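You operate a simulated robot arm through the tools that you are given. There is no shell and no other tool.

You are at the controls of a simulated two-armed robot. One attempt, no reset.

## Task
Fill the green carboy right up from the red one.
Fine: orange coupler on the red port, purple on the other; the lever under the ledge open for one run, then shut; leave the couplers in their ports. Set down upright: coupler.

Only the result counts: the job must be done as asked and must still hold three seconds after the hand-in. Knocking over, shifting, dropping, spilling or breaking anything else fails it.

## Robot
Two 7-joint arms with fingered hands on one trunk that stands fixed in place. Base frame: the origin is at the foot of the trunk, x ahead of it, y to its left, z up. Readings come in mm, degrees, newtons and seconds.
The left shoulder is at [20, 123, 1271], the right one opposite. With the tool pointing down near the work surface each hand reaches from about 100 to 480 mm from the base axis, measured 20 degrees to its own side. Payload 2.4 kg a hand.
The TCP of each hand is the grasp point between the finger pads, 17 mm short of the fingertips. In the tool frame z runs along the fingers and y along their closing line. The gripper opens to 88 mm; its body begins 47 mm behind the TCP. The gripper is a hand of 3 fingers: y runs from the thumb to the fingers, the wrist lies at [0, 0, -165] in the tool frame.
Orientation is that of the tool frame in the base frame, as a unit quaternion [x, y, z, w]. With the fingers straight down and closing along the base's y, the tool's x points along the base's -x, its y along +y and its z along -z.

## Interface
- The arms move only by the tool apply_moves. It takes "left_series", "right_series" or both (then of equal length, played together; a hand with none holds still); each is a list of rows, each a list of 6 numbers: the shift along the tool's x, y, z in units of 300 mm (1.0 is 300 mm), then the turn, a rotation vector about the tool's x, y, z in units of 120 degrees (1.0 is 120 degrees). In form: [[x, y, z, rx, ry, rz], ...]. A call has 1 to 20 rows; each row is the pose to reach, as a shift and turn from the pose commanded when the call began, along the tool's axes at that moment. A call with a number of a shift or a turn outside -1 to 1 is refused whole. A row lasts 0.2 s, in which the tool goes at most 50 mm and 8.6 degrees; a call with a longer step from one row to the next is refused whole. Where a pose cannot be reached the arm comes as near as it can. A force on the tool above 90 N (or 10 N above the force at the start of the call, whichever is more), or a blocked arm, ends the call early, and 0.2 s more pass. In this call time passes only in rows, and 0.2 s behind the last. The reply holds the time, the measured pose of the TCP, the force on the tool along the base axes, the opening and the grip force, in the units named above and with some noise, with the torque about the TCP (base axes, N m) and any sound that the robot's microphone picked up.
- Cameras (640 x 400 px; columns grow to the right, rows downward): "scene" is now at [27.9, -31.3, 1711.9]; the picture's right is [-0.62, -0.78, 0.00], its down [-0.70, 0.56, -0.45] and it looks along [0.35, -0.28, -0.89] (base axes); focal length 343 px, centre (320, 200). "left" rides on the left gripper at [-52, 4, -66] in its tool frame; the picture's right is [-0.09, -1.00, 0.00], its down [0.78, -0.07, -0.62] and it looks along [0.62, -0.05, 0.78] (tool axes); focal length 243 px, centre (320, 200). "right" rides on the right gripper at [52, 4, -66] in its tool frame; the picture's right is [-0.09, 1.00, 0.00], its down [-0.78, -0.07, -0.62] and it looks along [-0.62, -0.05, 0.78] (tool axes); focal length 243 px, centre (320, 200). There is no depth. A picture from a camera that has moved, and an enlarged one, comes with that camera's place and axes in the base frame and with its lens. The place of the scene camera against the robot may be out by one fixed shift of up to 12 mm in any direction.
- grab_frame(camera): a new picture of that camera. The clock stands still meanwhile.
- slide_trunk(by): moves the trunk up (or, below 0, down) by that many mm; the arms and the scene camera ride with it, the base frame stays. It gives what a move gives, with no picture.
- set_fingers(finger1, finger2, thumb_bend, hand): sets how far each is bent, from 0 (flat) to 1 (curled in); at 0.3 the hand is open as for a grip, at 0.7 the pads meet at the TCP. One left out holds its place. A second passes; each finger stops where it meets its share of the squeeze, and holds until it gets a number again. It is the only way to open and close the hand. It gives what a move gives, with no picture; readings hold the bend of each and the force on the fingers (four entries, about 0 where the hand has none), thumb and palm.
- aim_head(pan, tilt): turns the head with the scene camera to pan (to the left, within 120 degrees either way) and tilt (down, from -29 to 69), counted from straight ahead of the robot. It gives what a move gives.
- inspect(camera, box): a new picture of the part [left, top, right, bottom] of that camera's present view, enlarged. The clock stands still meanwhile.
- hand_in(): hands the job in; it is judged then, once.

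Nothing tells you positions but the pictures and the camera data. Unless the task says otherwise, let go and move clear before handing in.

The tools are called after "Call:" by a JSON object that holds its "api" and its "payload". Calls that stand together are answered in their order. apply_moves: Moves the arms, as the interface text tells. Its arguments: {"type":"object","properties":{"left_series":{"type":"array","items":{"type":"array","items":{"type":"number"}}},"right_series":{"type":"array","items":{"type":"array","items":{"type":"number"}}}},"required":[]} The other tools are called the same way: slide_trunk (by) moves the trunk up or down; set_fingers (finger1, finger2, thumb_bend, hand) moves the fingers one by one; aim_head (pan, tilt) turns the head that bears the scene camera; grab_frame (camera) takes a picture; inspect (camera, box) takes an enlarged picture of a part of a camera's view; hand_in () hands the job in.

At the start:

```text
time: 0.0
left_position: [273.3, -37.1, 1173.9]
left_tcp_rot: [-0.001, 1.0, 0.0, 0.0]
left_force: [0.0, 0.3, -1.0]
left_ft_torque: [-0.04, 0.02, -0.02]
left_finger_gap: 88.0
left_gripper_force: 0.1
left_shape: jaw
left_bend: [0.3, 0.3, 0.3]
left_finger forces: [0.1, 0.1, 0.0, 0.1, 0.1, 0.0]
right_position: [196.4, -260.0, 1215.7]
right_tcp_rot: [0.0, 1.0, 0.0, -0.001]
right_force: [0.2, 0.0, -0.4]
right_ft_torque: [0.02, 0.03, 0.0]
right_finger_gap: 87.7
right_gripper_force: 0.1
right_shape: jaw
right_bend: [0.3, 0.3, 0.3]
right_finger forces: [0.0, 0.0, 0.1, 0.1, 0.0, 0.0]
trunk travel left (down, up): [-484.0, 346.0]
head pan, tilt (commanded): [-38.6, 63.0]
```

scene: 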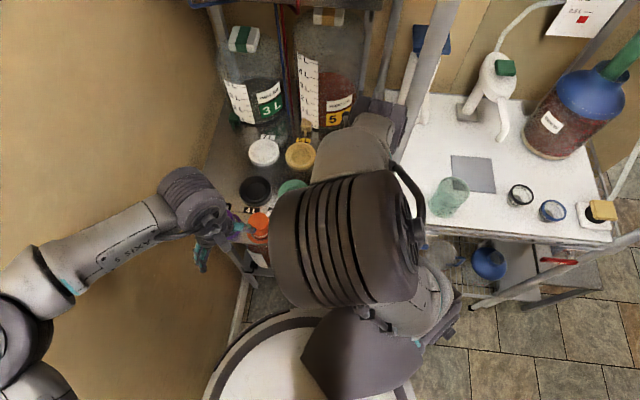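
right: 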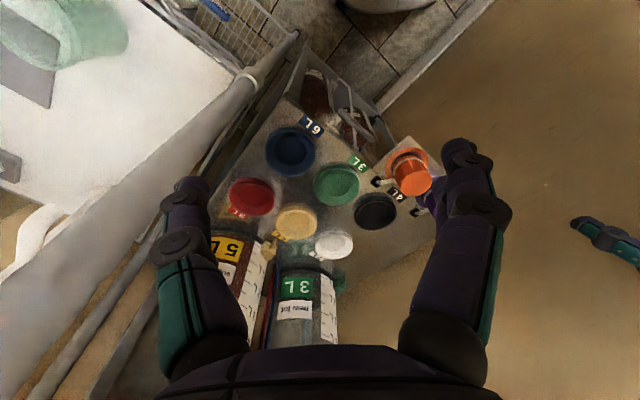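
left: 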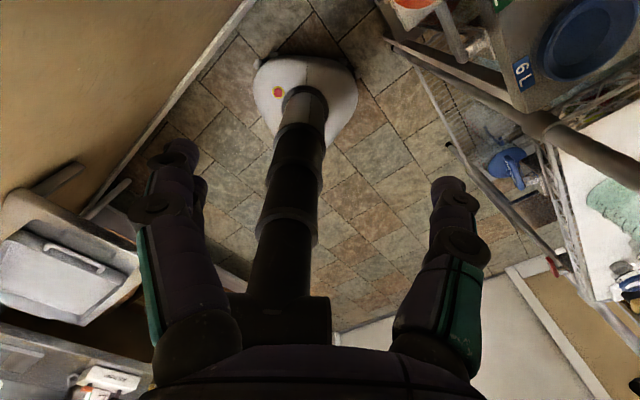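

The scene picture shows a shelf or cabinet on the right with tall carboys, coloured ports on a ledge, and an orange and perhaps a purple coupler near the right hand. I'll enlarge the views to work out what is where before I move anything.

Call:
{"api": "inspect", "payload": {"camera": "scene", "box": [180, 0, 420, 150]}}

Call:
{"api": "inspect", "payload": {"camera": "scene", "box": [180, 120, 420, 270]}}

Call:
{"api": "inspect", "payload": {"camera": "right", "box": [200, 50, 500, 238]}}

Call:
{"api": "inspect", "payload": {"camera": "right", "box": [180, 180, 420, 330]}}

Call:
{"api": "inspect", "payload": {"camera": "scene", "box": [400, 0, 640, 150]}}

Call:
{"api": "inspect", "payload": {"camera": "scene", "box": [400, 150, 640, 300]}}

```text
2.67 times, centred on (300, 75) of scene
camera zoom: at [27.9, -31.3, 1711.9], right [-0.62, -0.78, 0.0], down [-0.7, 0.56, -0.45], along [0.35, -0.28, -0.89], focal length 914 px, centre (373, 533)
```

zoom: 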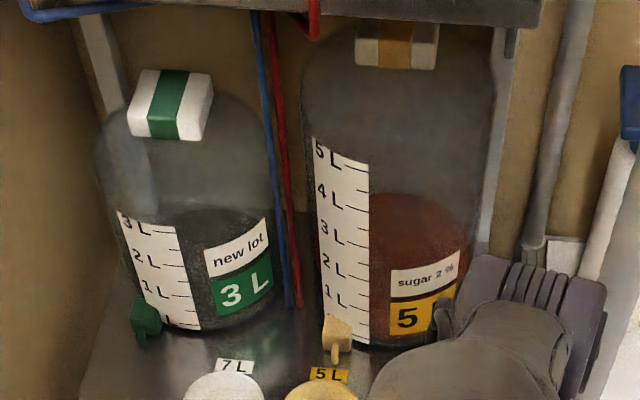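

```text
2.67 times, centred on (300, 195) of scene
camera zoom: at [27.9, -31.3, 1711.9], right [-0.62, -0.78, 0.0], down [-0.7, 0.56, -0.45], along [0.35, -0.28, -0.89], focal length 914 px, centre (373, 213)
```

zoom: 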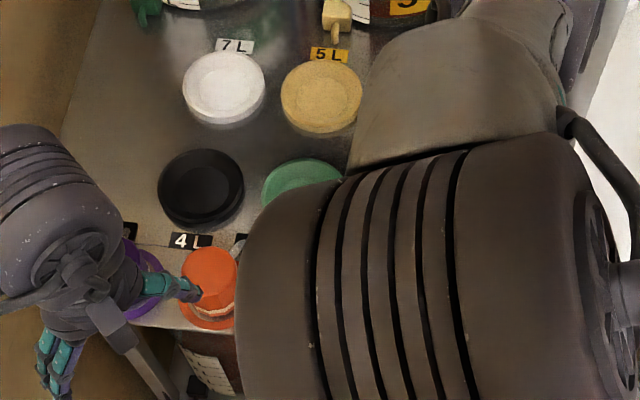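

```text
2.13 times, centred on (350, 144) of right
camera zoom: at [144.4, -255.0, 1282.1], right [0.09, 1.0, 0.0], down [0.78, -0.07, 0.62], along [0.62, -0.05, -0.79], focal length 516 px, centre (256, 319)
```

zoom: 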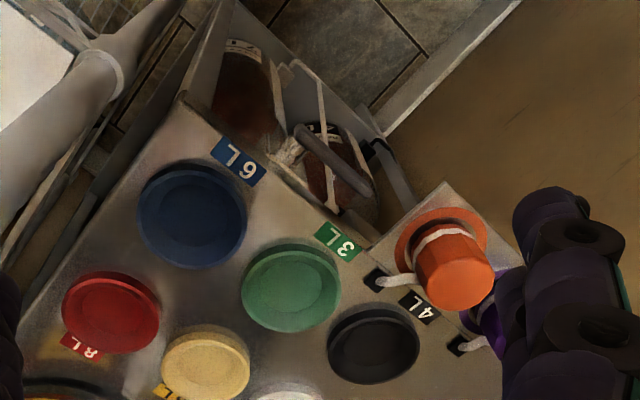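

```text
2.67 times, centred on (300, 255) of right
camera zoom: at [144.4, -255.0, 1282.1], right [0.09, 1.0, 0.0], down [0.78, -0.07, 0.62], along [0.62, -0.05, -0.79], focal length 647 px, centre (373, 53)
```

zoom: 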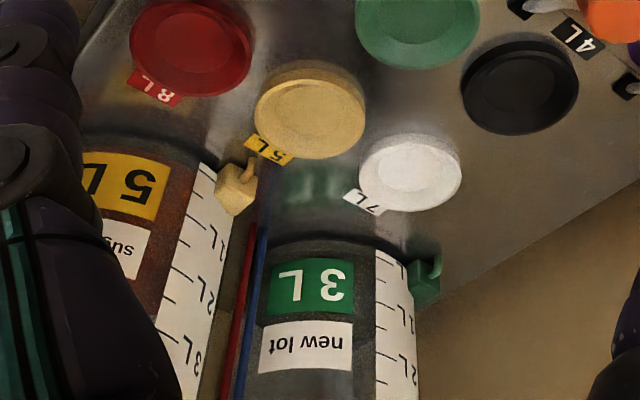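

```text
2.67 times, centred on (520, 75) of scene
camera zoom: at [27.9, -31.3, 1711.9], right [-0.62, -0.78, 0.0], down [-0.7, 0.56, -0.45], along [0.35, -0.28, -0.89], focal length 914 px, centre (-213, 533)
```

zoom: 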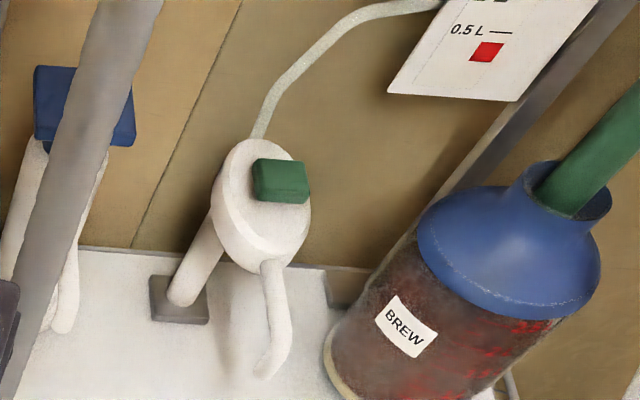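

```text
2.67 times, centred on (520, 225) of scene
camera zoom: at [27.9, -31.3, 1711.9], right [-0.62, -0.78, 0.0], down [-0.7, 0.56, -0.45], along [0.35, -0.28, -0.89], focal length 914 px, centre (-213, 133)
```

zoom: 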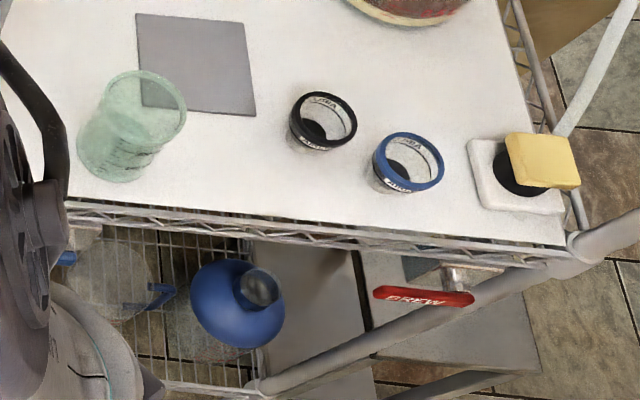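

The ledge carries coloured, labelled ports: red 8 L, yellow 5 L, white 7 L, green 3 L, black 4 L and blue 6 L. Orange and purple couplers sit on a small side plate. I'll pan the head for a better view of the ledge and to find the lever.

Call:
{"api": "aim_head", "payload": {"pan": -60, "tilt": 45}}

Call:
{"api": "grab_frame", "payload": {"camera": "scene"}}

Call:
{"api": "aim_head", "payload": {"pan": -20, "tilt": 45}}

Call:
{"api": "grab_frame", "payload": {"camera": "scene"}}

Call:
{"api": "aim_head", "payload": {"pan": 20, "tilt": 45}}

Call:
{"api": "grab_frame", "payload": {"camera": "scene"}}

Call:
{"api": "aim_head", "payload": {"pan": -30, "tilt": 15}}

Call:
{"api": "grab_frame", "payload": {"camera": "scene"}}

```text
time: 0.8
left_position: [273.7, -36.0, 1174.8]
left_tcp_rot: [0.0, 1.0, 0.0, 0.0]
left_force: [0.3, -0.1, 0.0]
left_ft_torque: [0.03, 0.01, -0.01]
left_finger_gap: 88.1
left_gripper_force: 0.0
left_shape: jaw
left_bend: [0.3, 0.3, 0.3]
left_finger forces: [0.0, 0.1, 0.0, 0.1, 0.1, 0.0]
right_position: [196.3, -259.4, 1216.1]
right_tcp_rot: [0.0, 1.0, -0.001, -0.002]
right_force: [0.1, 0.0, 0.2]
right_ft_torque: [-0.04, 0.03, -0.02]
right_finger_gap: 88.0
right_gripper_force: 0.1
right_shape: jaw
right_bend: [0.3, 0.3, 0.3]
right_finger forces: [0.0, 0.0, 0.1, 0.0, 0.0, 0.1]
trunk travel left (down, up): [-484.0, 346.0]
head pan, tilt (commanded): [-60.0, 45.0]
```

```text
taken
camera scene: at [19.3, -62.3, 1734.6], right [-0.87, -0.5, 0.0], down [-0.35, 0.61, -0.71], along [0.35, -0.61, -0.71], focal length 343 px, centre (320, 200)
```

scene: 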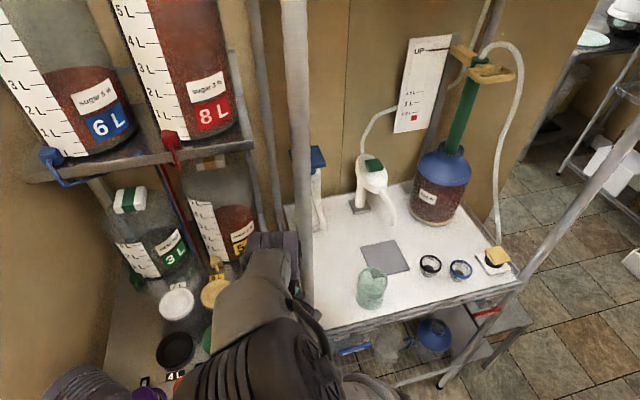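

```text
time: 1.9
left_position: [274.1, -37.2, 1174.3]
left_tcp_rot: [-0.001, 1.0, -0.001, 0.0]
left_force: [-0.3, 0.4, 0.4]
left_ft_torque: [-0.02, 0.01, 0.02]
left_finger_gap: 87.6
left_gripper_force: 0.0
left_shape: jaw
left_bend: [0.3, 0.3, 0.3]
left_finger forces: [0.0, 0.1, 0.1, 0.0, 0.0, 0.0]
right_position: [195.7, -258.3, 1216.6]
right_tcp_rot: [0.001, 1.0, 0.0, -0.001]
right_force: [0.2, 0.6, 0.0]
right_ft_torque: [-0.02, 0.02, 0.01]
right_finger_gap: 87.9
right_gripper_force: 0.0
right_shape: jaw
right_bend: [0.3, 0.3, 0.3]
right_finger forces: [0.0, 0.0, 0.1, 0.0, 0.1, 0.0]
trunk travel left (down, up): [-484.0, 346.0]
head pan, tilt (commanded): [-20.0, 45.0]
```

```text
taken
camera scene: at [54.9, -19.8, 1734.7], right [-0.34, -0.94, 0.0], down [-0.66, 0.24, -0.71], along [0.66, -0.24, -0.71], focal length 343 px, centre (320, 200)
```

scene: 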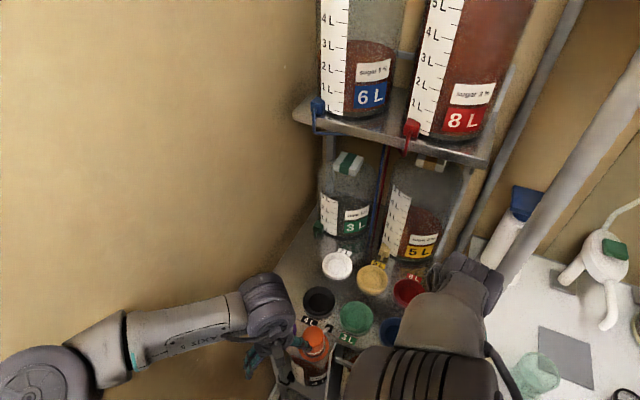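

```text
time: 3.0
left_position: [273.5, -36.1, 1174.9]
left_tcp_rot: [-0.001, 1.0, 0.0, -0.001]
left_force: [-0.2, 0.3, 0.6]
left_ft_torque: [-0.06, 0.03, -0.04]
left_finger_gap: 87.7
left_gripper_force: 0.1
left_shape: jaw
left_bend: [0.3, 0.3, 0.3]
left_finger forces: [0.1, 0.0, 0.0, 0.0, 0.1, 0.1]
right_position: [195.4, -260.3, 1216.1]
right_tcp_rot: [0.001, 1.0, 0.0, 0.0]
right_force: [0.3, -0.3, -0.4]
right_ft_torque: [-0.02, 0.01, 0.04]
right_finger_gap: 87.7
right_gripper_force: 0.1
right_shape: jaw
right_bend: [0.3, 0.3, 0.3]
right_finger forces: [0.0, 0.1, 0.1, 0.0, 0.1, 0.0]
trunk travel left (down, up): [-484.0, 346.0]
head pan, tilt (commanded): [20.0, 45.0]
```

```text
taken
camera scene: at [55.0, 35.9, 1734.7], right [0.34, -0.94, 0.0], down [-0.66, -0.24, -0.71], along [0.66, 0.24, -0.71], focal length 343 px, centre (320, 200)
```

scene: 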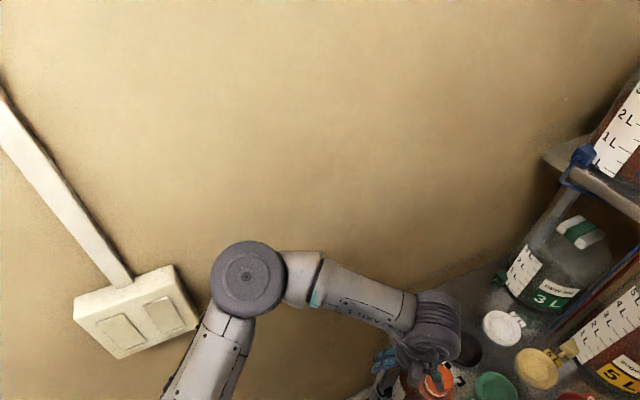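

```text
time: 4.2
left_position: [272.8, -36.2, 1174.2]
left_tcp_rot: [-0.002, 1.0, 0.0, 0.0]
left_force: [-0.9, 0.0, 0.5]
left_ft_torque: [-0.03, -0.02, -0.03]
left_finger_gap: 88.2
left_gripper_force: 0.0
left_shape: jaw
left_bend: [0.3, 0.3, 0.3]
left_finger forces: [0.1, 0.1, 0.0, 0.0, 0.0, 0.0]
right_position: [196.1, -259.8, 1216.0]
right_tcp_rot: [0.0, 1.0, -0.001, 0.0]
right_force: [-0.7, -0.1, 0.7]
right_ft_torque: [-0.01, 0.01, 0.02]
right_finger_gap: 87.8
right_gripper_force: 0.0
right_shape: jaw
right_bend: [0.3, 0.3, 0.3]
right_finger forces: [0.0, 0.0, 0.1, 0.0, 0.0, 0.0]
trunk travel left (down, up): [-484.0, 346.0]
head pan, tilt (commanded): [-30.0, 15.0]
```

```text
taken
camera scene: at [59.5, -38.5, 1781.5], right [-0.5, -0.87, 0.0], down [-0.22, 0.13, -0.97], along [0.84, -0.48, -0.26], focal length 343 px, centre (320, 200)
```

scene: 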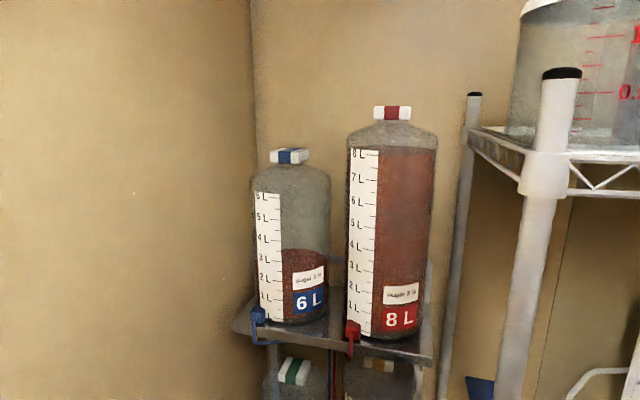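

The big carboys stand on two shelves: blue 6 L and red 8 L (full) above, green 3 L and yellow 5 L below. The ports are on the ledge at about z 890. Next I'll get close views of the couplers and look for the lever under the ledge.

Call:
{"api": "inspect", "payload": {"camera": "right", "box": [290, 60, 450, 160]}}

Call:
{"api": "inspect", "payload": {"camera": "right", "box": [360, 130, 460, 230]}}

Call:
{"api": "aim_head", "payload": {"pan": -20, "tilt": 60}}

Call:
{"api": "grab_frame", "payload": {"camera": "scene"}}

Call:
{"api": "inspect", "payload": {"camera": "scene", "box": [220, 130, 420, 255]}}

```text
4.00 times, centred on (370, 110) of right
camera zoom: at [144.4, -255.0, 1282.1], right [0.09, 1.0, 0.0], down [0.78, -0.07, 0.62], along [0.62, -0.05, -0.79], focal length 970 px, centre (120, 560)
```

zoom: 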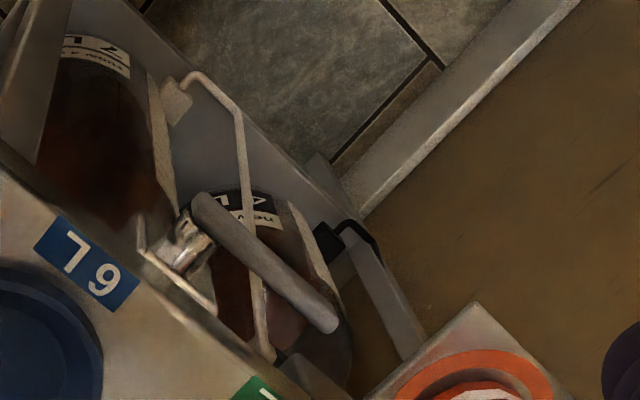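

```text
4.00 times, centred on (410, 180) of right
camera zoom: at [144.4, -255.0, 1282.1], right [0.09, 1.0, 0.0], down [0.78, -0.07, 0.62], along [0.62, -0.05, -0.79], focal length 970 px, centre (-40, 280)
```

zoom: 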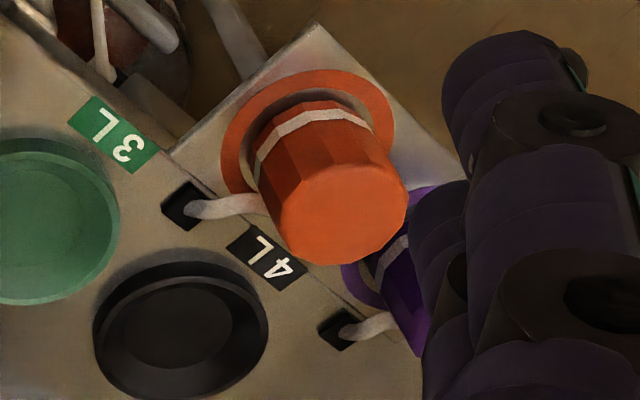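

```text
time: 5.3
left_position: [273.7, -36.2, 1174.2]
left_tcp_rot: [-0.001, 1.0, -0.001, -0.001]
left_force: [0.0, -0.5, -0.5]
left_ft_torque: [0.01, -0.01, 0.01]
left_finger_gap: 88.0
left_gripper_force: 0.0
left_shape: jaw
left_bend: [0.3, 0.3, 0.3]
left_finger forces: [0.1, 0.0, 0.0, 0.1, 0.0, 0.0]
right_position: [195.4, -259.1, 1216.7]
right_tcp_rot: [0.0, 1.0, -0.001, 0.0]
right_force: [-0.2, 0.1, 0.4]
right_ft_torque: [-0.01, 0.01, -0.03]
right_finger_gap: 87.6
right_gripper_force: 0.0
right_shape: jaw
right_bend: [0.3, 0.3, 0.3]
right_finger forces: [0.1, 0.1, 0.0, 0.0, 0.0, 0.1]
trunk travel left (down, up): [-484.0, 346.0]
head pan, tilt (commanded): [-20.0, 60.0]
```

```text
taken
camera scene: at [41.2, -14.7, 1715.3], right [-0.34, -0.94, 0.0], down [-0.81, 0.3, -0.5], along [0.47, -0.17, -0.87], focal length 343 px, centre (320, 200)
```

scene: 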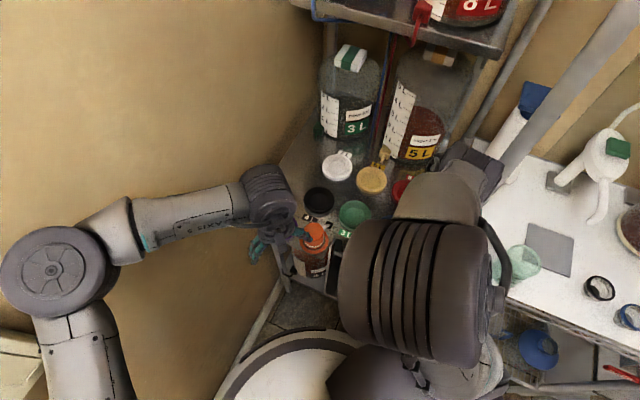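

```text
3.20 times, centred on (320, 192) of scene
camera zoom: at [41.2, -14.7, 1715.3], right [-0.34, -0.94, 0.0], down [-0.81, 0.3, -0.5], along [0.47, -0.17, -0.87], focal length 1097 px, centre (320, 224)
```

zoom: 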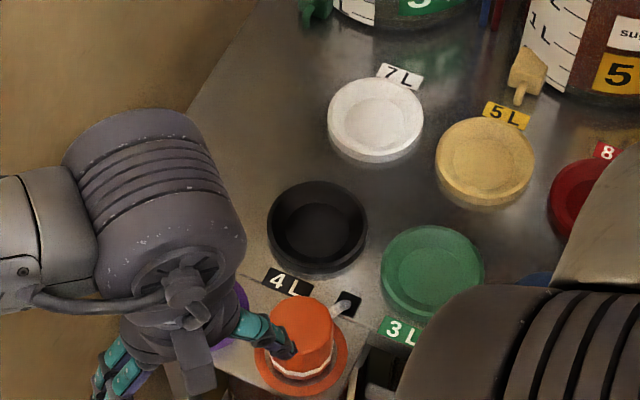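

The orange coupler sits near (375, -116, 930), and the purple one is behind the left fingers. The lever looks like a grey bar under the ledge's front edge. I'll pull the left hand back along the wall and lift the right hand so I can see both clearly.

Call:
{"api": "apply_moves", "payload": {"left_series": [[0.05, 0.05, -0.1, 0, 0, 0], [0.1, 0.1, -0.2, 0, 0, 0], [0.16, 0.16, -0.25, 0, 0, 0], [0.22, 0.22, -0.3, 0, 0, 0], [0.28, 0.28, -0.33, 0, 0, 0]]}}

Call:
{"api": "grab_frame", "payload": {"camera": "scene"}}

Call:
{"api": "grab_frame", "payload": {"camera": "right"}}

Call:
{"api": "inspect", "payload": {"camera": "right", "box": [320, 100, 480, 200]}}

```text
time: 6.5
left_position: [189.4, 46.1, 1273.7]
left_tcp_rot: [0.0, 1.0, 0.0, 0.001]
left_force: [-0.3, 1.1, 0.1]
left_ft_torque: [0.01, 0.02, -0.02]
left_finger_gap: 88.0
left_gripper_force: 0.2
left_shape: jaw
left_bend: [0.3, 0.3, 0.3]
left_finger forces: [0.0, 0.1, 0.1, 0.0, 0.0, 0.1]
right_position: [194.4, -259.5, 1214.8]
right_tcp_rot: [0.001, 1.0, 0.0, -0.001]
right_force: [0.1, 0.6, 0.4]
right_ft_torque: [0.0, 0.03, 0.01]
right_finger_gap: 87.8
right_gripper_force: 0.0
right_shape: jaw
right_bend: [0.3, 0.3, 0.3]
right_finger forces: [0.0, 0.1, 0.0, 0.1, 0.0, 0.0]
trunk travel left (down, up): [-484.0, 346.0]
head pan, tilt (commanded): [-20.0, 60.0]
```

```text
taken
camera scene: at [40.6, -13.9, 1715.2], right [-0.34, -0.94, 0.0], down [-0.81, 0.3, -0.5], along [0.47, -0.17, -0.87], focal length 343 px, centre (320, 200)
```

scene: 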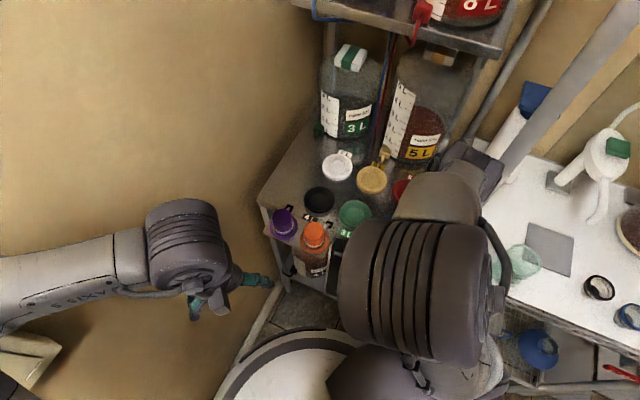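

```text
taken
camera right: at [143.9, -254.4, 1282.3], right [0.09, 1.0, 0.0], down [0.78, -0.07, 0.62], along [0.62, -0.05, -0.78], focal length 243 px, centre (320, 200)
```

right: 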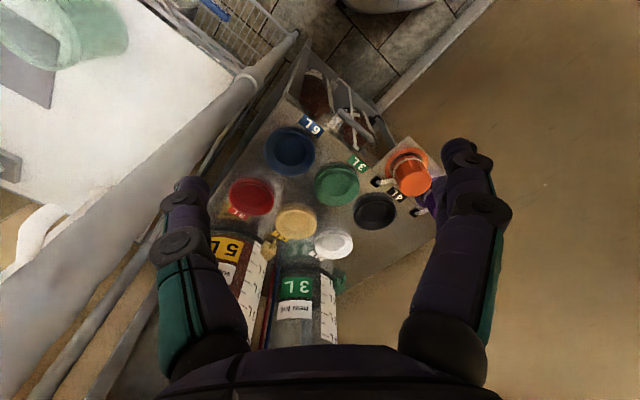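

```text
4.00 times, centred on (400, 150) of right
camera zoom: at [143.9, -254.4, 1282.3], right [0.09, 1.0, 0.0], down [0.78, -0.07, 0.62], along [0.62, -0.05, -0.78], focal length 970 px, centre (0, 400)
```

zoom: 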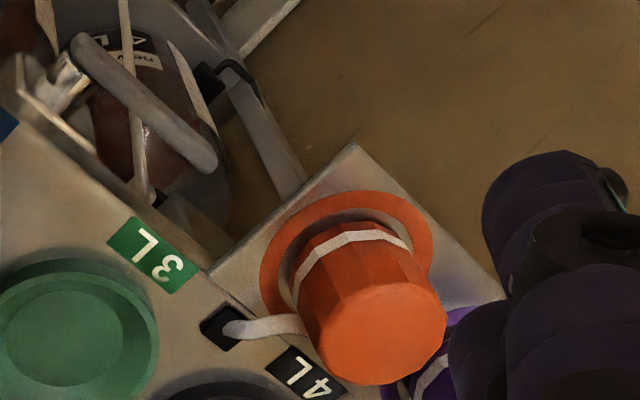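

Both couplers are in view now: purple on the left and orange on the right, on a small plate at the front-left of the ledge. I'll zoom in on them and on the space under the ledge.

Call:
{"api": "inspect", "payload": {"camera": "scene", "box": [240, 130, 440, 255]}}

Call:
{"api": "inspect", "payload": {"camera": "scene", "box": [260, 190, 360, 290]}}

Call:
{"api": "inspect", "payload": {"camera": "scene", "box": [310, 30, 470, 170]}}

```text
3.20 times, centred on (340, 192) of scene
camera zoom: at [40.6, -13.9, 1715.2], right [-0.34, -0.94, 0.0], down [-0.81, 0.3, -0.5], along [0.47, -0.17, -0.87], focal length 1097 px, centre (256, 224)
```

zoom: 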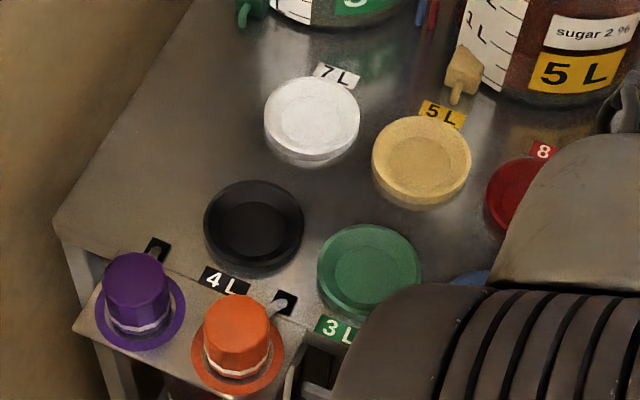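

```text
4.00 times, centred on (310, 240) of scene
camera zoom: at [40.6, -13.9, 1715.2], right [-0.34, -0.94, 0.0], down [-0.81, 0.3, -0.5], along [0.47, -0.17, -0.87], focal length 1371 px, centre (360, 40)
```

zoom: 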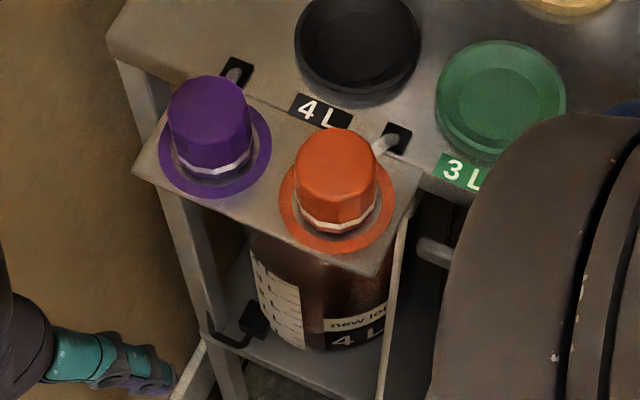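

```text
2.86 times, centred on (390, 100) of scene
camera zoom: at [40.6, -13.9, 1715.2], right [-0.34, -0.94, 0.0], down [-0.81, 0.3, -0.5], along [0.47, -0.17, -0.87], focal length 979 px, centre (120, 486)
```

zoom: 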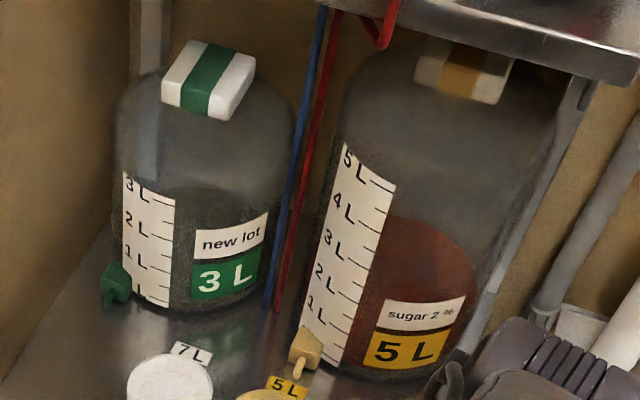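

The couplers are hat-shaped plugs about 50 mm across, at roughly orange (383, -121) and purple (447, -60). The lever bar is near (347, -174, 845). I'll move the right hand across for a closer view with its camera.

Call:
{"api": "apply_moves", "payload": {"right_series": [[-0.03, 0.11, 0.05, 0, 0, 0], [-0.06, 0.22, 0.1, 0, 0, 0], [-0.09, 0.33, 0.16, 0, 0, 0], [-0.117, 0.433, 0.217, 0, 0, 0]]}}

Call:
{"api": "grab_frame", "payload": {"camera": "right"}}

Call:
{"api": "inspect", "payload": {"camera": "right", "box": [220, 130, 420, 255]}}

Call:
{"api": "inspect", "payload": {"camera": "right", "box": [180, 50, 380, 175]}}

Call:
{"api": "grab_frame", "payload": {"camera": "scene"}}

```text
time: 7.5
left_position: [188.9, 45.3, 1273.5]
left_tcp_rot: [0.0, 1.0, 0.0, 0.0]
left_force: [-0.6, 0.2, 0.0]
left_ft_torque: [0.02, 0.02, -0.02]
left_finger_gap: 87.8
left_gripper_force: 0.0
left_shape: jaw
left_bend: [0.3, 0.3, 0.3]
left_finger forces: [0.1, 0.0, 0.0, 0.0, 0.0, 0.0]
right_position: [234.1, -129.4, 1151.3]
right_tcp_rot: [0.001, 1.0, -0.001, -0.001]
right_force: [1.1, 0.0, 0.1]
right_ft_torque: [0.01, -0.01, 0.02]
right_finger_gap: 87.7
right_gripper_force: 0.1
right_shape: jaw
right_bend: [0.3, 0.3, 0.3]
right_finger forces: [0.1, 0.1, 0.0, 0.1, 0.0, 0.0]
right hand out of reach, approached as far as the arm can: row 1, 2, 3
trunk travel left (down, up): [-484.0, 346.0]
head pan, tilt (commanded): [-20.0, 60.0]
```

```text
taken
camera right: at [182.0, -123.8, 1217.4], right [0.09, 1.0, 0.0], down [0.78, -0.07, 0.62], along [0.62, -0.05, -0.79], focal length 243 px, centre (320, 200)
```

right: 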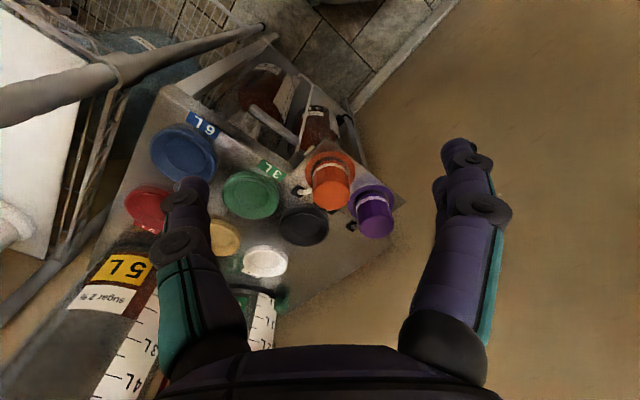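

```text
3.20 times, centred on (320, 192) of right
camera zoom: at [182.0, -123.8, 1217.4], right [0.09, 1.0, 0.0], down [0.78, -0.07, 0.62], along [0.62, -0.05, -0.79], focal length 776 px, centre (320, 224)
```

zoom: 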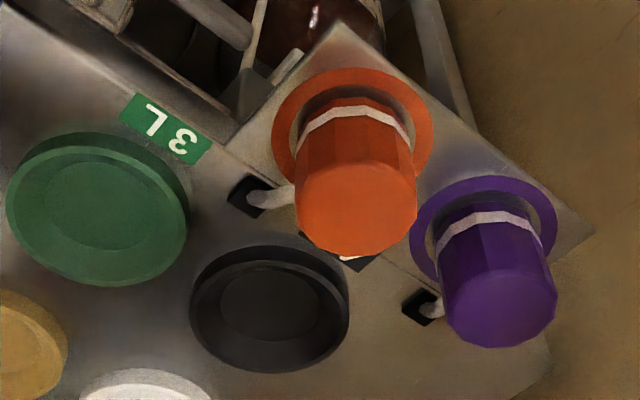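

```text
3.20 times, centred on (280, 112) of right
camera zoom: at [182.0, -123.8, 1217.4], right [0.09, 1.0, 0.0], down [0.78, -0.07, 0.62], along [0.62, -0.05, -0.79], focal length 776 px, centre (448, 480)
```

zoom: 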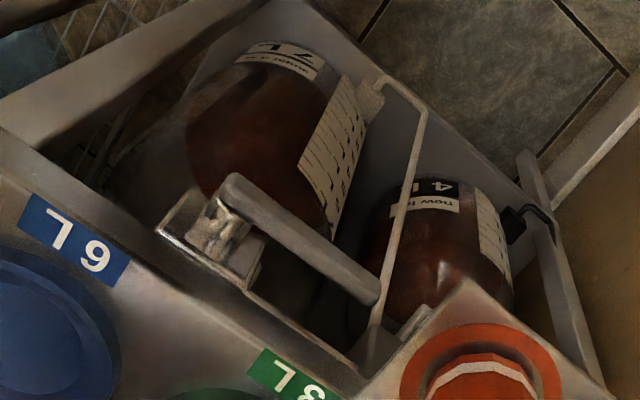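

```text
taken
camera scene: at [41.4, -14.3, 1715.2], right [-0.34, -0.94, 0.0], down [-0.81, 0.3, -0.5], along [0.47, -0.17, -0.87], focal length 343 px, centre (320, 200)
```

scene: 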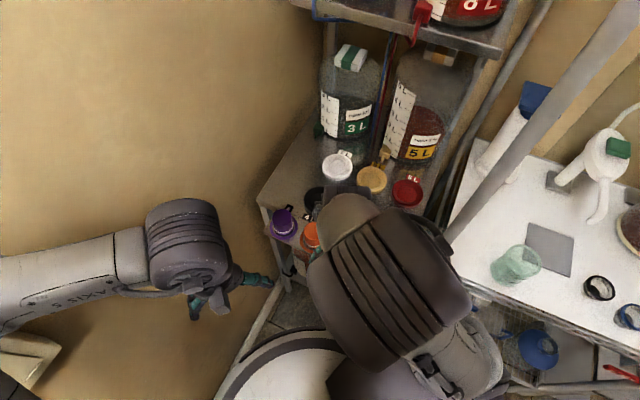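

The couplers and lever show well from here, but a tall rack post stands close to the right arm's path to the red port. I'll look around that area before planning.

Call:
{"api": "aim_head", "payload": {"pan": -45, "tilt": 50}}

Call:
{"api": "grab_frame", "payload": {"camera": "scene"}}

Call:
{"api": "aim_head", "payload": {"pan": -80, "tilt": 60}}

Call:
{"api": "grab_frame", "payload": {"camera": "scene"}}

```text
time: 8.4
left_position: [188.9, 45.4, 1273.9]
left_tcp_rot: [0.0, 1.0, 0.001, 0.0]
left_force: [0.7, 0.5, 0.1]
left_ft_torque: [0.01, -0.02, -0.02]
left_finger_gap: 88.0
left_gripper_force: 0.1
left_shape: jaw
left_bend: [0.3, 0.3, 0.3]
left_finger forces: [0.0, 0.0, 0.0, 0.0, 0.0, 0.0]
right_position: [235.3, -130.1, 1150.5]
right_tcp_rot: [0.0, 1.0, 0.001, -0.001]
right_force: [0.5, 0.3, 0.0]
right_ft_torque: [0.03, -0.01, 0.0]
right_finger_gap: 87.9
right_gripper_force: 0.0
right_shape: jaw
right_bend: [0.3, 0.3, 0.3]
right_finger forces: [0.0, 0.1, 0.0, 0.0, 0.1, 0.1]
trunk travel left (down, up): [-484.0, 346.0]
head pan, tilt (commanded): [-45.0, 50.0]
```

```text
taken
camera scene: at [33.1, -46.1, 1727.8], right [-0.71, -0.71, 0.0], down [-0.54, 0.54, -0.64], along [0.45, -0.45, -0.77], focal length 343 px, centre (320, 200)
```

scene: 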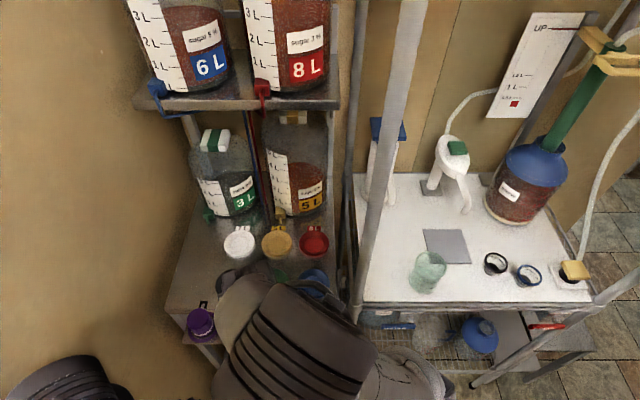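

```text
time: 9.4
left_position: [187.8, 45.8, 1273.3]
left_tcp_rot: [0.001, 1.0, 0.0, 0.0]
left_force: [0.1, -0.2, 0.0]
left_ft_torque: [0.0, 0.03, -0.03]
left_finger_gap: 88.1
left_gripper_force: 0.1
left_shape: jaw
left_bend: [0.3, 0.3, 0.3]
left_finger forces: [0.0, 0.1, 0.0, 0.1, 0.0, 0.0]
right_position: [232.7, -129.2, 1152.2]
right_tcp_rot: [0.001, 1.0, -0.001, -0.001]
right_force: [0.4, -0.5, -0.5]
right_ft_torque: [0.0, 0.0, -0.02]
right_finger_gap: 87.8
right_gripper_force: 0.0
right_shape: jaw
right_bend: [0.3, 0.3, 0.3]
right_finger forces: [0.1, 0.0, 0.0, 0.0, 0.0, 0.0]
trunk travel left (down, up): [-484.0, 346.0]
head pan, tilt (commanded): [-80.0, 60.0]
```

```text
taken
camera scene: at [-9.8, -57.4, 1715.2], right [-0.98, -0.17, 0.0], down [-0.15, 0.85, -0.5], along [0.09, -0.49, -0.87], focal length 343 px, centre (320, 200)
```

scene: 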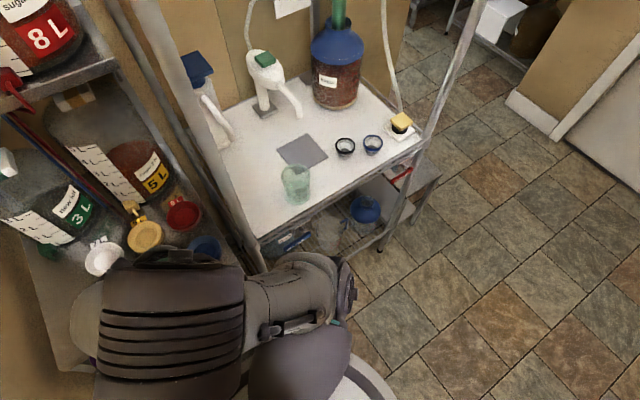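

The shelf turns out to be square at 45° to the base. I estimate the ports at red (430, -419), blue (338, -330), green (417, -251) and black (495, -173), with a vertical post near (230, -386). I'll tuck the left hand away and lower the trunk so the right arm reaches farther.

Call:
{"api": "apply_moves", "payload": {"left_series": [[0.05, 0.08, 0, 0, 0, 0], [0.1, 0.16, 0, 0, 0, 0], [0.17, 0.27, 0, 0, 0, 0]]}}

Call:
{"api": "slide_trunk", "payload": {"by": -150}}

Call:
{"api": "aim_head", "payload": {"pan": -35, "tilt": 50}}

Call:
{"api": "grab_frame", "payload": {"camera": "scene"}}

Call:
{"api": "grab_frame", "payload": {"camera": "right"}}

```text
time: 10.2
left_position: [136.9, 130.8, 1272.0]
left_tcp_rot: [0.0, 1.0, 0.0, 0.0]
left_force: [0.0, -0.6, -0.1]
left_ft_torque: [-0.01, 0.02, 0.04]
left_finger_gap: 87.9
left_gripper_force: 0.0
left_shape: jaw
left_bend: [0.3, 0.3, 0.3]
left_finger forces: [0.0, 0.0, 0.0, 0.0, 0.1, 0.0]
right_position: [233.0, -128.5, 1150.9]
right_tcp_rot: [0.0, 1.0, -0.001, -0.001]
right_force: [-0.6, 0.2, 0.4]
right_ft_torque: [-0.01, 0.02, 0.01]
right_finger_gap: 88.1
right_gripper_force: 0.0
right_shape: jaw
right_bend: [0.3, 0.3, 0.3]
right_finger forces: [0.0, 0.1, 0.1, 0.0, 0.0, 0.1]
trunk travel left (down, up): [-484.0, 346.0]
head pan, tilt (commanded): [-80.0, 60.0]
```

```text
time: 11.9
left_position: [130.8, 124.4, 1122.6]
left_tcp_rot: [-0.003, 1.0, 0.003, 0.003]
left_force: [0.5, 1.2, 0.5]
left_ft_torque: [0.02, -0.02, -0.06]
left_finger_gap: 88.1
left_gripper_force: 0.2
left_shape: jaw
left_bend: [0.3, 0.3, 0.3]
left_finger forces: [0.0, 0.0, 0.1, 0.1, 0.0, 0.0]
right_position: [226.8, -134.3, 1002.5]
right_tcp_rot: [-0.001, 1.0, 0.002, 0.002]
right_force: [-0.2, 0.3, -0.9]
right_ft_torque: [-0.02, 0.01, 0.02]
right_finger_gap: 87.9
right_gripper_force: 0.0
right_shape: jaw
right_bend: [0.3, 0.3, 0.3]
right_finger forces: [0.1, 0.1, 0.0, 0.1, 0.1, 0.1]
trunk travel left (down, up): [-334.0, 496.0]
head pan, tilt (commanded): [-80.0, 60.0]
```

```text
time: 13.1
left_position: [129.6, 123.7, 1122.7]
left_tcp_rot: [-0.002, 1.0, 0.002, 0.005]
left_force: [-0.4, -0.1, -0.4]
left_ft_torque: [0.0, -0.01, 0.02]
left_finger_gap: 88.0
left_gripper_force: 0.0
left_shape: jaw
left_bend: [0.3, 0.3, 0.3]
left_finger forces: [0.0, 0.0, 0.0, 0.0, 0.0, 0.0]
right_position: [225.5, -134.7, 1002.5]
right_tcp_rot: [-0.001, 1.0, 0.002, 0.003]
right_force: [0.0, 0.4, 1.0]
right_ft_torque: [-0.04, 0.01, 0.03]
right_finger_gap: 87.9
right_gripper_force: 0.0
right_shape: jaw
right_bend: [0.3, 0.3, 0.3]
right_finger forces: [0.0, 0.1, 0.0, 0.1, 0.1, 0.0]
trunk travel left (down, up): [-334.0, 496.0]
head pan, tilt (commanded): [-35.0, 50.0]
```

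```text
taken
camera scene: at [18.3, -32.3, 1577.8], right [-0.54, -0.84, -0.01], down [-0.64, 0.42, -0.65], along [0.55, -0.34, -0.76], focal length 343 px, centre (320, 200)
```

scene: 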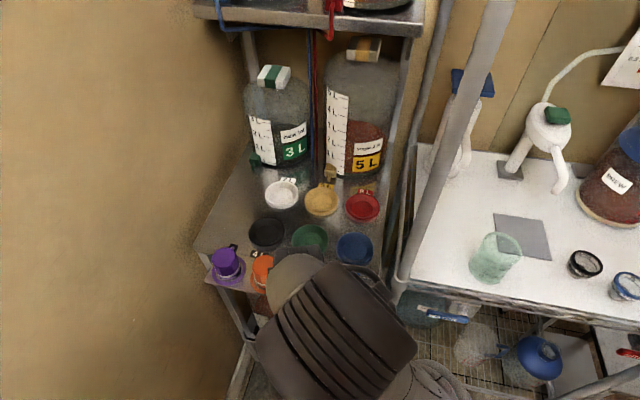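

```text
taken
camera right: at [174.1, -129.6, 1068.4], right [0.09, 1.0, 0.01], down [0.78, -0.07, 0.63], along [0.62, -0.05, -0.78], focal length 243 px, centre (320, 200)
```

right: 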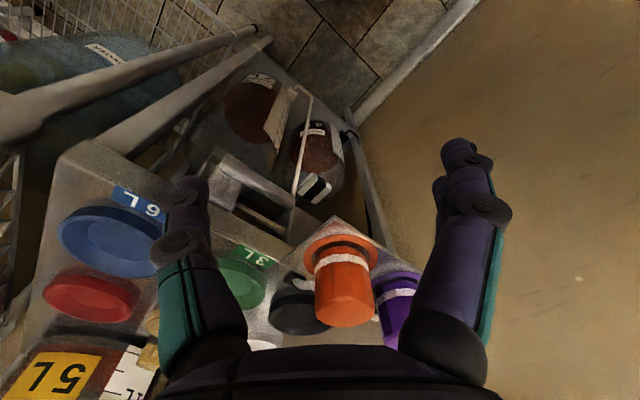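

The trunk went down, but both hands also shifted by about (-7, -6) mm. I'll check that the right elbow isn't touching anything.

Call:
{"api": "aim_head", "payload": {"pan": -95, "tilt": 62}}

Call:
{"api": "grab_frame", "payload": {"camera": "scene"}}

Call:
{"api": "aim_head", "payload": {"pan": 70, "tilt": 55}}

Call:
{"api": "grab_frame", "payload": {"camera": "scene"}}

Call:
{"api": "grab_frame", "payload": {"camera": "left"}}

```text
time: 14.4
left_position: [131.0, 124.7, 1124.0]
left_tcp_rot: [-0.001, 1.0, 0.002, 0.004]
left_force: [-0.7, -0.2, -0.2]
left_ft_torque: [0.03, -0.01, 0.03]
left_finger_gap: 88.0
left_gripper_force: 0.1
left_shape: jaw
left_bend: [0.3, 0.3, 0.3]
left_finger forces: [0.1, 0.1, 0.0, 0.0, 0.0, 0.1]
right_position: [226.3, -133.2, 1002.3]
right_tcp_rot: [0.0, 1.0, 0.003, 0.003]
right_force: [-1.1, 0.3, -0.3]
right_ft_torque: [-0.01, 0.04, -0.04]
right_finger_gap: 88.2
right_gripper_force: 0.2
right_shape: jaw
right_bend: [0.3, 0.3, 0.3]
right_finger forces: [0.0, 0.0, 0.1, 0.0, 0.1, 0.0]
trunk travel left (down, up): [-334.0, 496.0]
head pan, tilt (commanded): [-95.0, 62.0]
```

```text
taken
camera scene: at [-49.0, -54.8, 1562.4], right [-1.0, 0.04, -0.01], down [0.04, 0.88, -0.46], along [-0.01, -0.46, -0.89], focal length 343 px, centre (320, 200)
```

scene: 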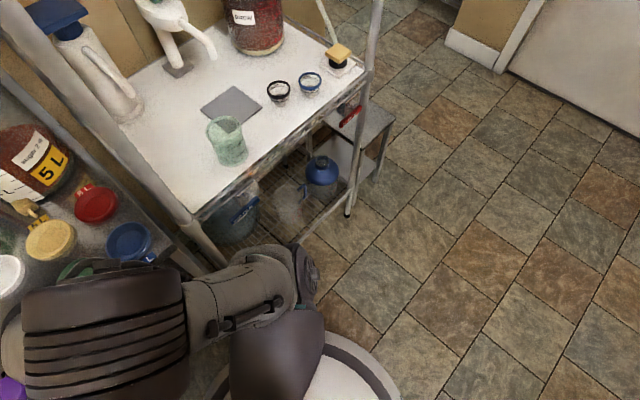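

```text
time: 16.9
left_position: [130.9, 125.9, 1123.4]
left_tcp_rot: [-0.001, 1.0, 0.002, 0.005]
left_force: [-0.1, 0.0, 0.0]
left_ft_torque: [0.01, -0.01, 0.02]
left_finger_gap: 87.9
left_gripper_force: 0.1
left_shape: jaw
left_bend: [0.3, 0.3, 0.3]
left_finger forces: [0.0, 0.0, 0.1, 0.0, 0.0, 0.0]
right_position: [226.2, -133.8, 1002.9]
right_tcp_rot: [0.0, 1.0, 0.003, 0.003]
right_force: [-0.5, 0.7, 0.3]
right_ft_torque: [-0.01, -0.02, 0.02]
right_finger_gap: 87.9
right_gripper_force: 0.0
right_shape: jaw
right_bend: [0.3, 0.3, 0.3]
right_finger forces: [0.0, 0.0, 0.1, 0.1, 0.0, 0.0]
trunk travel left (down, up): [-334.0, 496.0]
head pan, tilt (commanded): [70.0, 55.0]
```

```text
taken
camera scene: at [-24.6, 78.2, 1571.6], right [0.95, -0.3, 0.01], down [-0.24, -0.78, -0.58], along [0.18, 0.55, -0.81], focal length 343 px, centre (320, 200)
```

scene: 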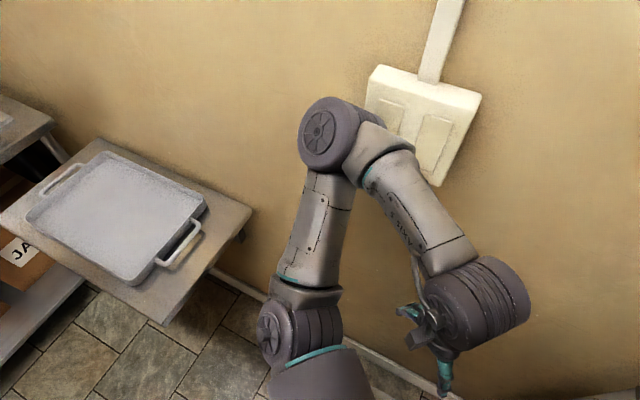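

```text
taken
camera left: at [181.1, 129.1, 1190.9], right [0.09, -1.0, -0.01], down [-0.79, -0.07, 0.61], along [-0.61, -0.05, -0.79], focal length 243 px, centre (320, 200)
```

left: 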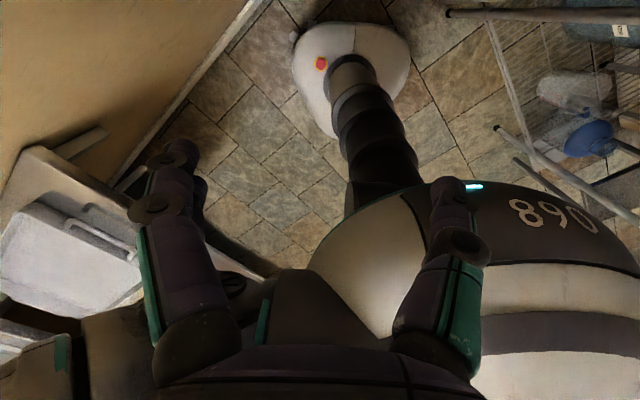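

The left elbow has come against the wall switch box, and that is what pushed the robot aside. I'll bring the left hand up and inward so the elbow moves off the wall.

Call:
{"api": "apply_moves", "payload": {"left_series": [[-0.06, -0.06, -0.08, 0, 0, 0], [-0.12, -0.12, -0.17, 0, 0, 0], [-0.18, -0.19, -0.26, 0, 0, 0], [-0.24, -0.25, -0.35, 0, 0, 0], [-0.29, -0.3, -0.43, 0, 0, 0], [-0.33, -0.35, -0.5, 0, 0, 0]]}}

Call:
{"api": "grab_frame", "payload": {"camera": "scene"}}

```text
time: 18.3
left_position: [239.1, 24.5, 1271.7]
left_tcp_rot: [0.0, 1.0, 0.001, 0.0]
left_force: [-0.4, -0.6, -0.7]
left_ft_torque: [-0.02, 0.01, -0.01]
left_finger_gap: 88.0
left_gripper_force: 0.0
left_shape: jaw
left_bend: [0.3, 0.3, 0.3]
left_finger forces: [0.0, 0.0, 0.0, 0.0, 0.0, 0.0]
right_position: [233.4, -130.3, 1001.7]
right_tcp_rot: [0.0, 1.0, 0.0, -0.001]
right_force: [0.4, 0.1, 0.2]
right_ft_torque: [0.01, -0.01, 0.04]
right_finger_gap: 87.9
right_gripper_force: 0.1
right_shape: jaw
right_bend: [0.3, 0.3, 0.3]
right_finger forces: [0.1, 0.0, 0.1, 0.0, 0.1, 0.1]
trunk travel left (down, up): [-334.0, 496.0]
head pan, tilt (commanded): [70.0, 55.0]
```

```text
taken
camera scene: at [3.3, 75.5, 1571.3], right [0.94, -0.34, 0.0], down [-0.28, -0.77, -0.57], along [0.2, 0.54, -0.82], focal length 343 px, centre (320, 200)
```

scene: 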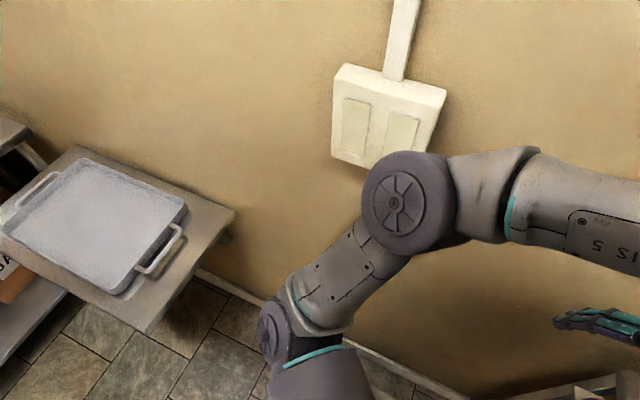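

The contact is released and the robot is square again. Next I'll zoom with the right camera to place the rack post exactly and examine the lever and couplers from here.

Call:
{"api": "grab_frame", "payload": {"camera": "right"}}

Call:
{"api": "inspect", "payload": {"camera": "right", "box": [0, 0, 320, 200]}}

Call:
{"api": "inspect", "payload": {"camera": "right", "box": [180, 60, 380, 260]}}

Call:
{"api": "inspect", "payload": {"camera": "right", "box": [260, 200, 460, 360]}}

Call:
{"api": "aim_head", "payload": {"pan": -40, "tilt": 55}}

Call:
{"api": "grab_frame", "payload": {"camera": "scene"}}

```text
taken
camera right: at [182.0, -124.9, 1067.6], right [0.09, 1.0, 0.0], down [0.78, -0.07, 0.62], along [0.62, -0.05, -0.79], focal length 243 px, centre (320, 200)
```

right: 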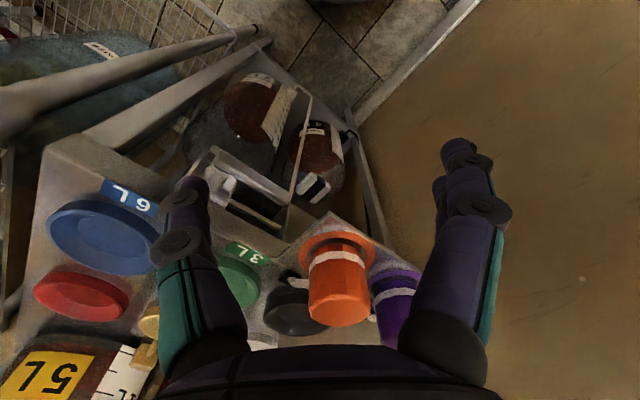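

```text
2.00 times, centred on (160, 100) of right
camera zoom: at [182.0, -124.9, 1067.6], right [0.09, 1.0, 0.0], down [0.78, -0.07, 0.62], along [0.62, -0.05, -0.79], focal length 485 px, centre (640, 400)
```

zoom: 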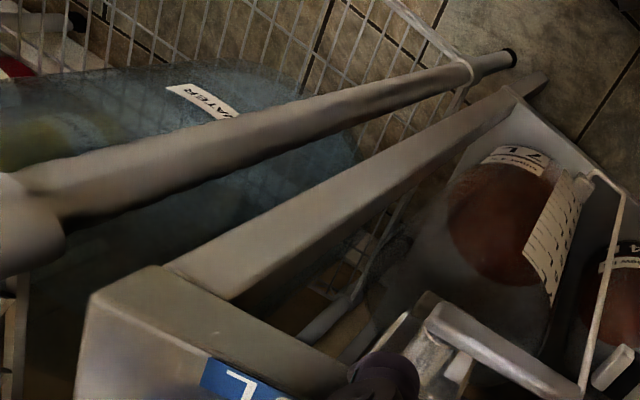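

```text
2.00 times, centred on (280, 160) of right
camera zoom: at [182.0, -124.9, 1067.6], right [0.09, 1.0, 0.0], down [0.78, -0.07, 0.62], along [0.62, -0.05, -0.79], focal length 485 px, centre (400, 280)
```

zoom: 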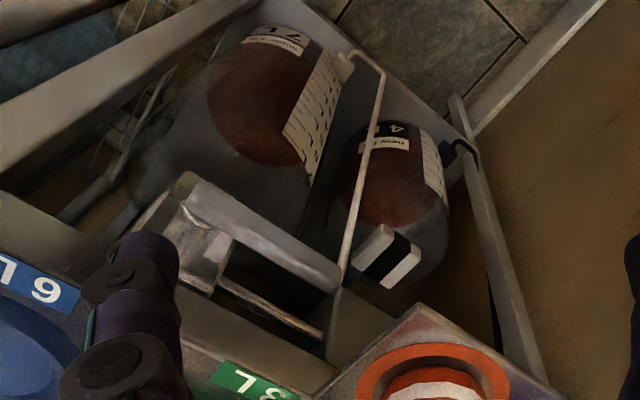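

```text
2.50 times, centred on (360, 280) of right
camera zoom: at [182.0, -124.9, 1067.6], right [0.09, 1.0, 0.0], down [0.78, -0.07, 0.62], along [0.62, -0.05, -0.79], focal length 606 px, centre (220, 0)
```

zoom: 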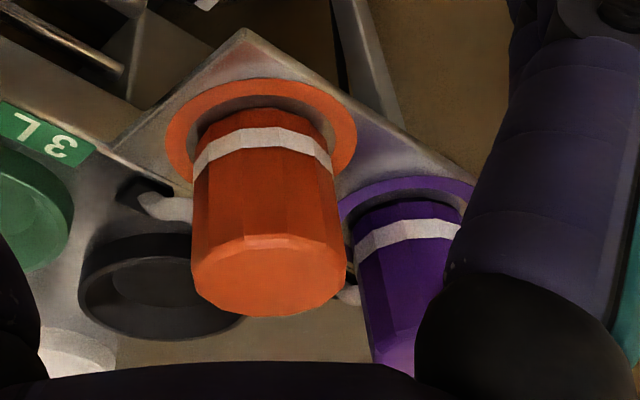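

```text
time: 20.2
left_position: [237.6, 24.7, 1272.1]
left_tcp_rot: [0.0, 1.0, 0.001, 0.0]
left_force: [0.4, -0.9, 0.0]
left_ft_torque: [0.02, -0.02, 0.01]
left_finger_gap: 88.0
left_gripper_force: 0.1
left_shape: jaw
left_bend: [0.3, 0.3, 0.3]
left_finger forces: [0.1, 0.0, 0.0, 0.0, 0.0, 0.0]
right_position: [233.3, -129.9, 1001.7]
right_tcp_rot: [0.0, 1.0, 0.0, 0.0]
right_force: [-0.3, 0.0, -1.0]
right_ft_torque: [0.0, 0.02, 0.0]
right_finger_gap: 87.6
right_gripper_force: 0.0
right_shape: jaw
right_bend: [0.3, 0.3, 0.3]
right_finger forces: [0.0, 0.1, 0.0, 0.0, 0.1, 0.1]
trunk travel left (down, up): [-334.0, 496.0]
head pan, tilt (commanded): [-40.0, 55.0]
```

```text
taken
camera scene: at [33.8, -38.1, 1571.3], right [-0.64, -0.77, 0.0], down [-0.63, 0.53, -0.57], along [0.44, -0.37, -0.82], focal length 343 px, centre (320, 200)
```

scene: 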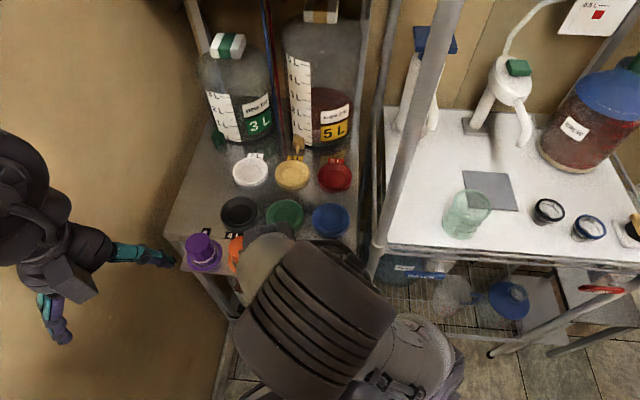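

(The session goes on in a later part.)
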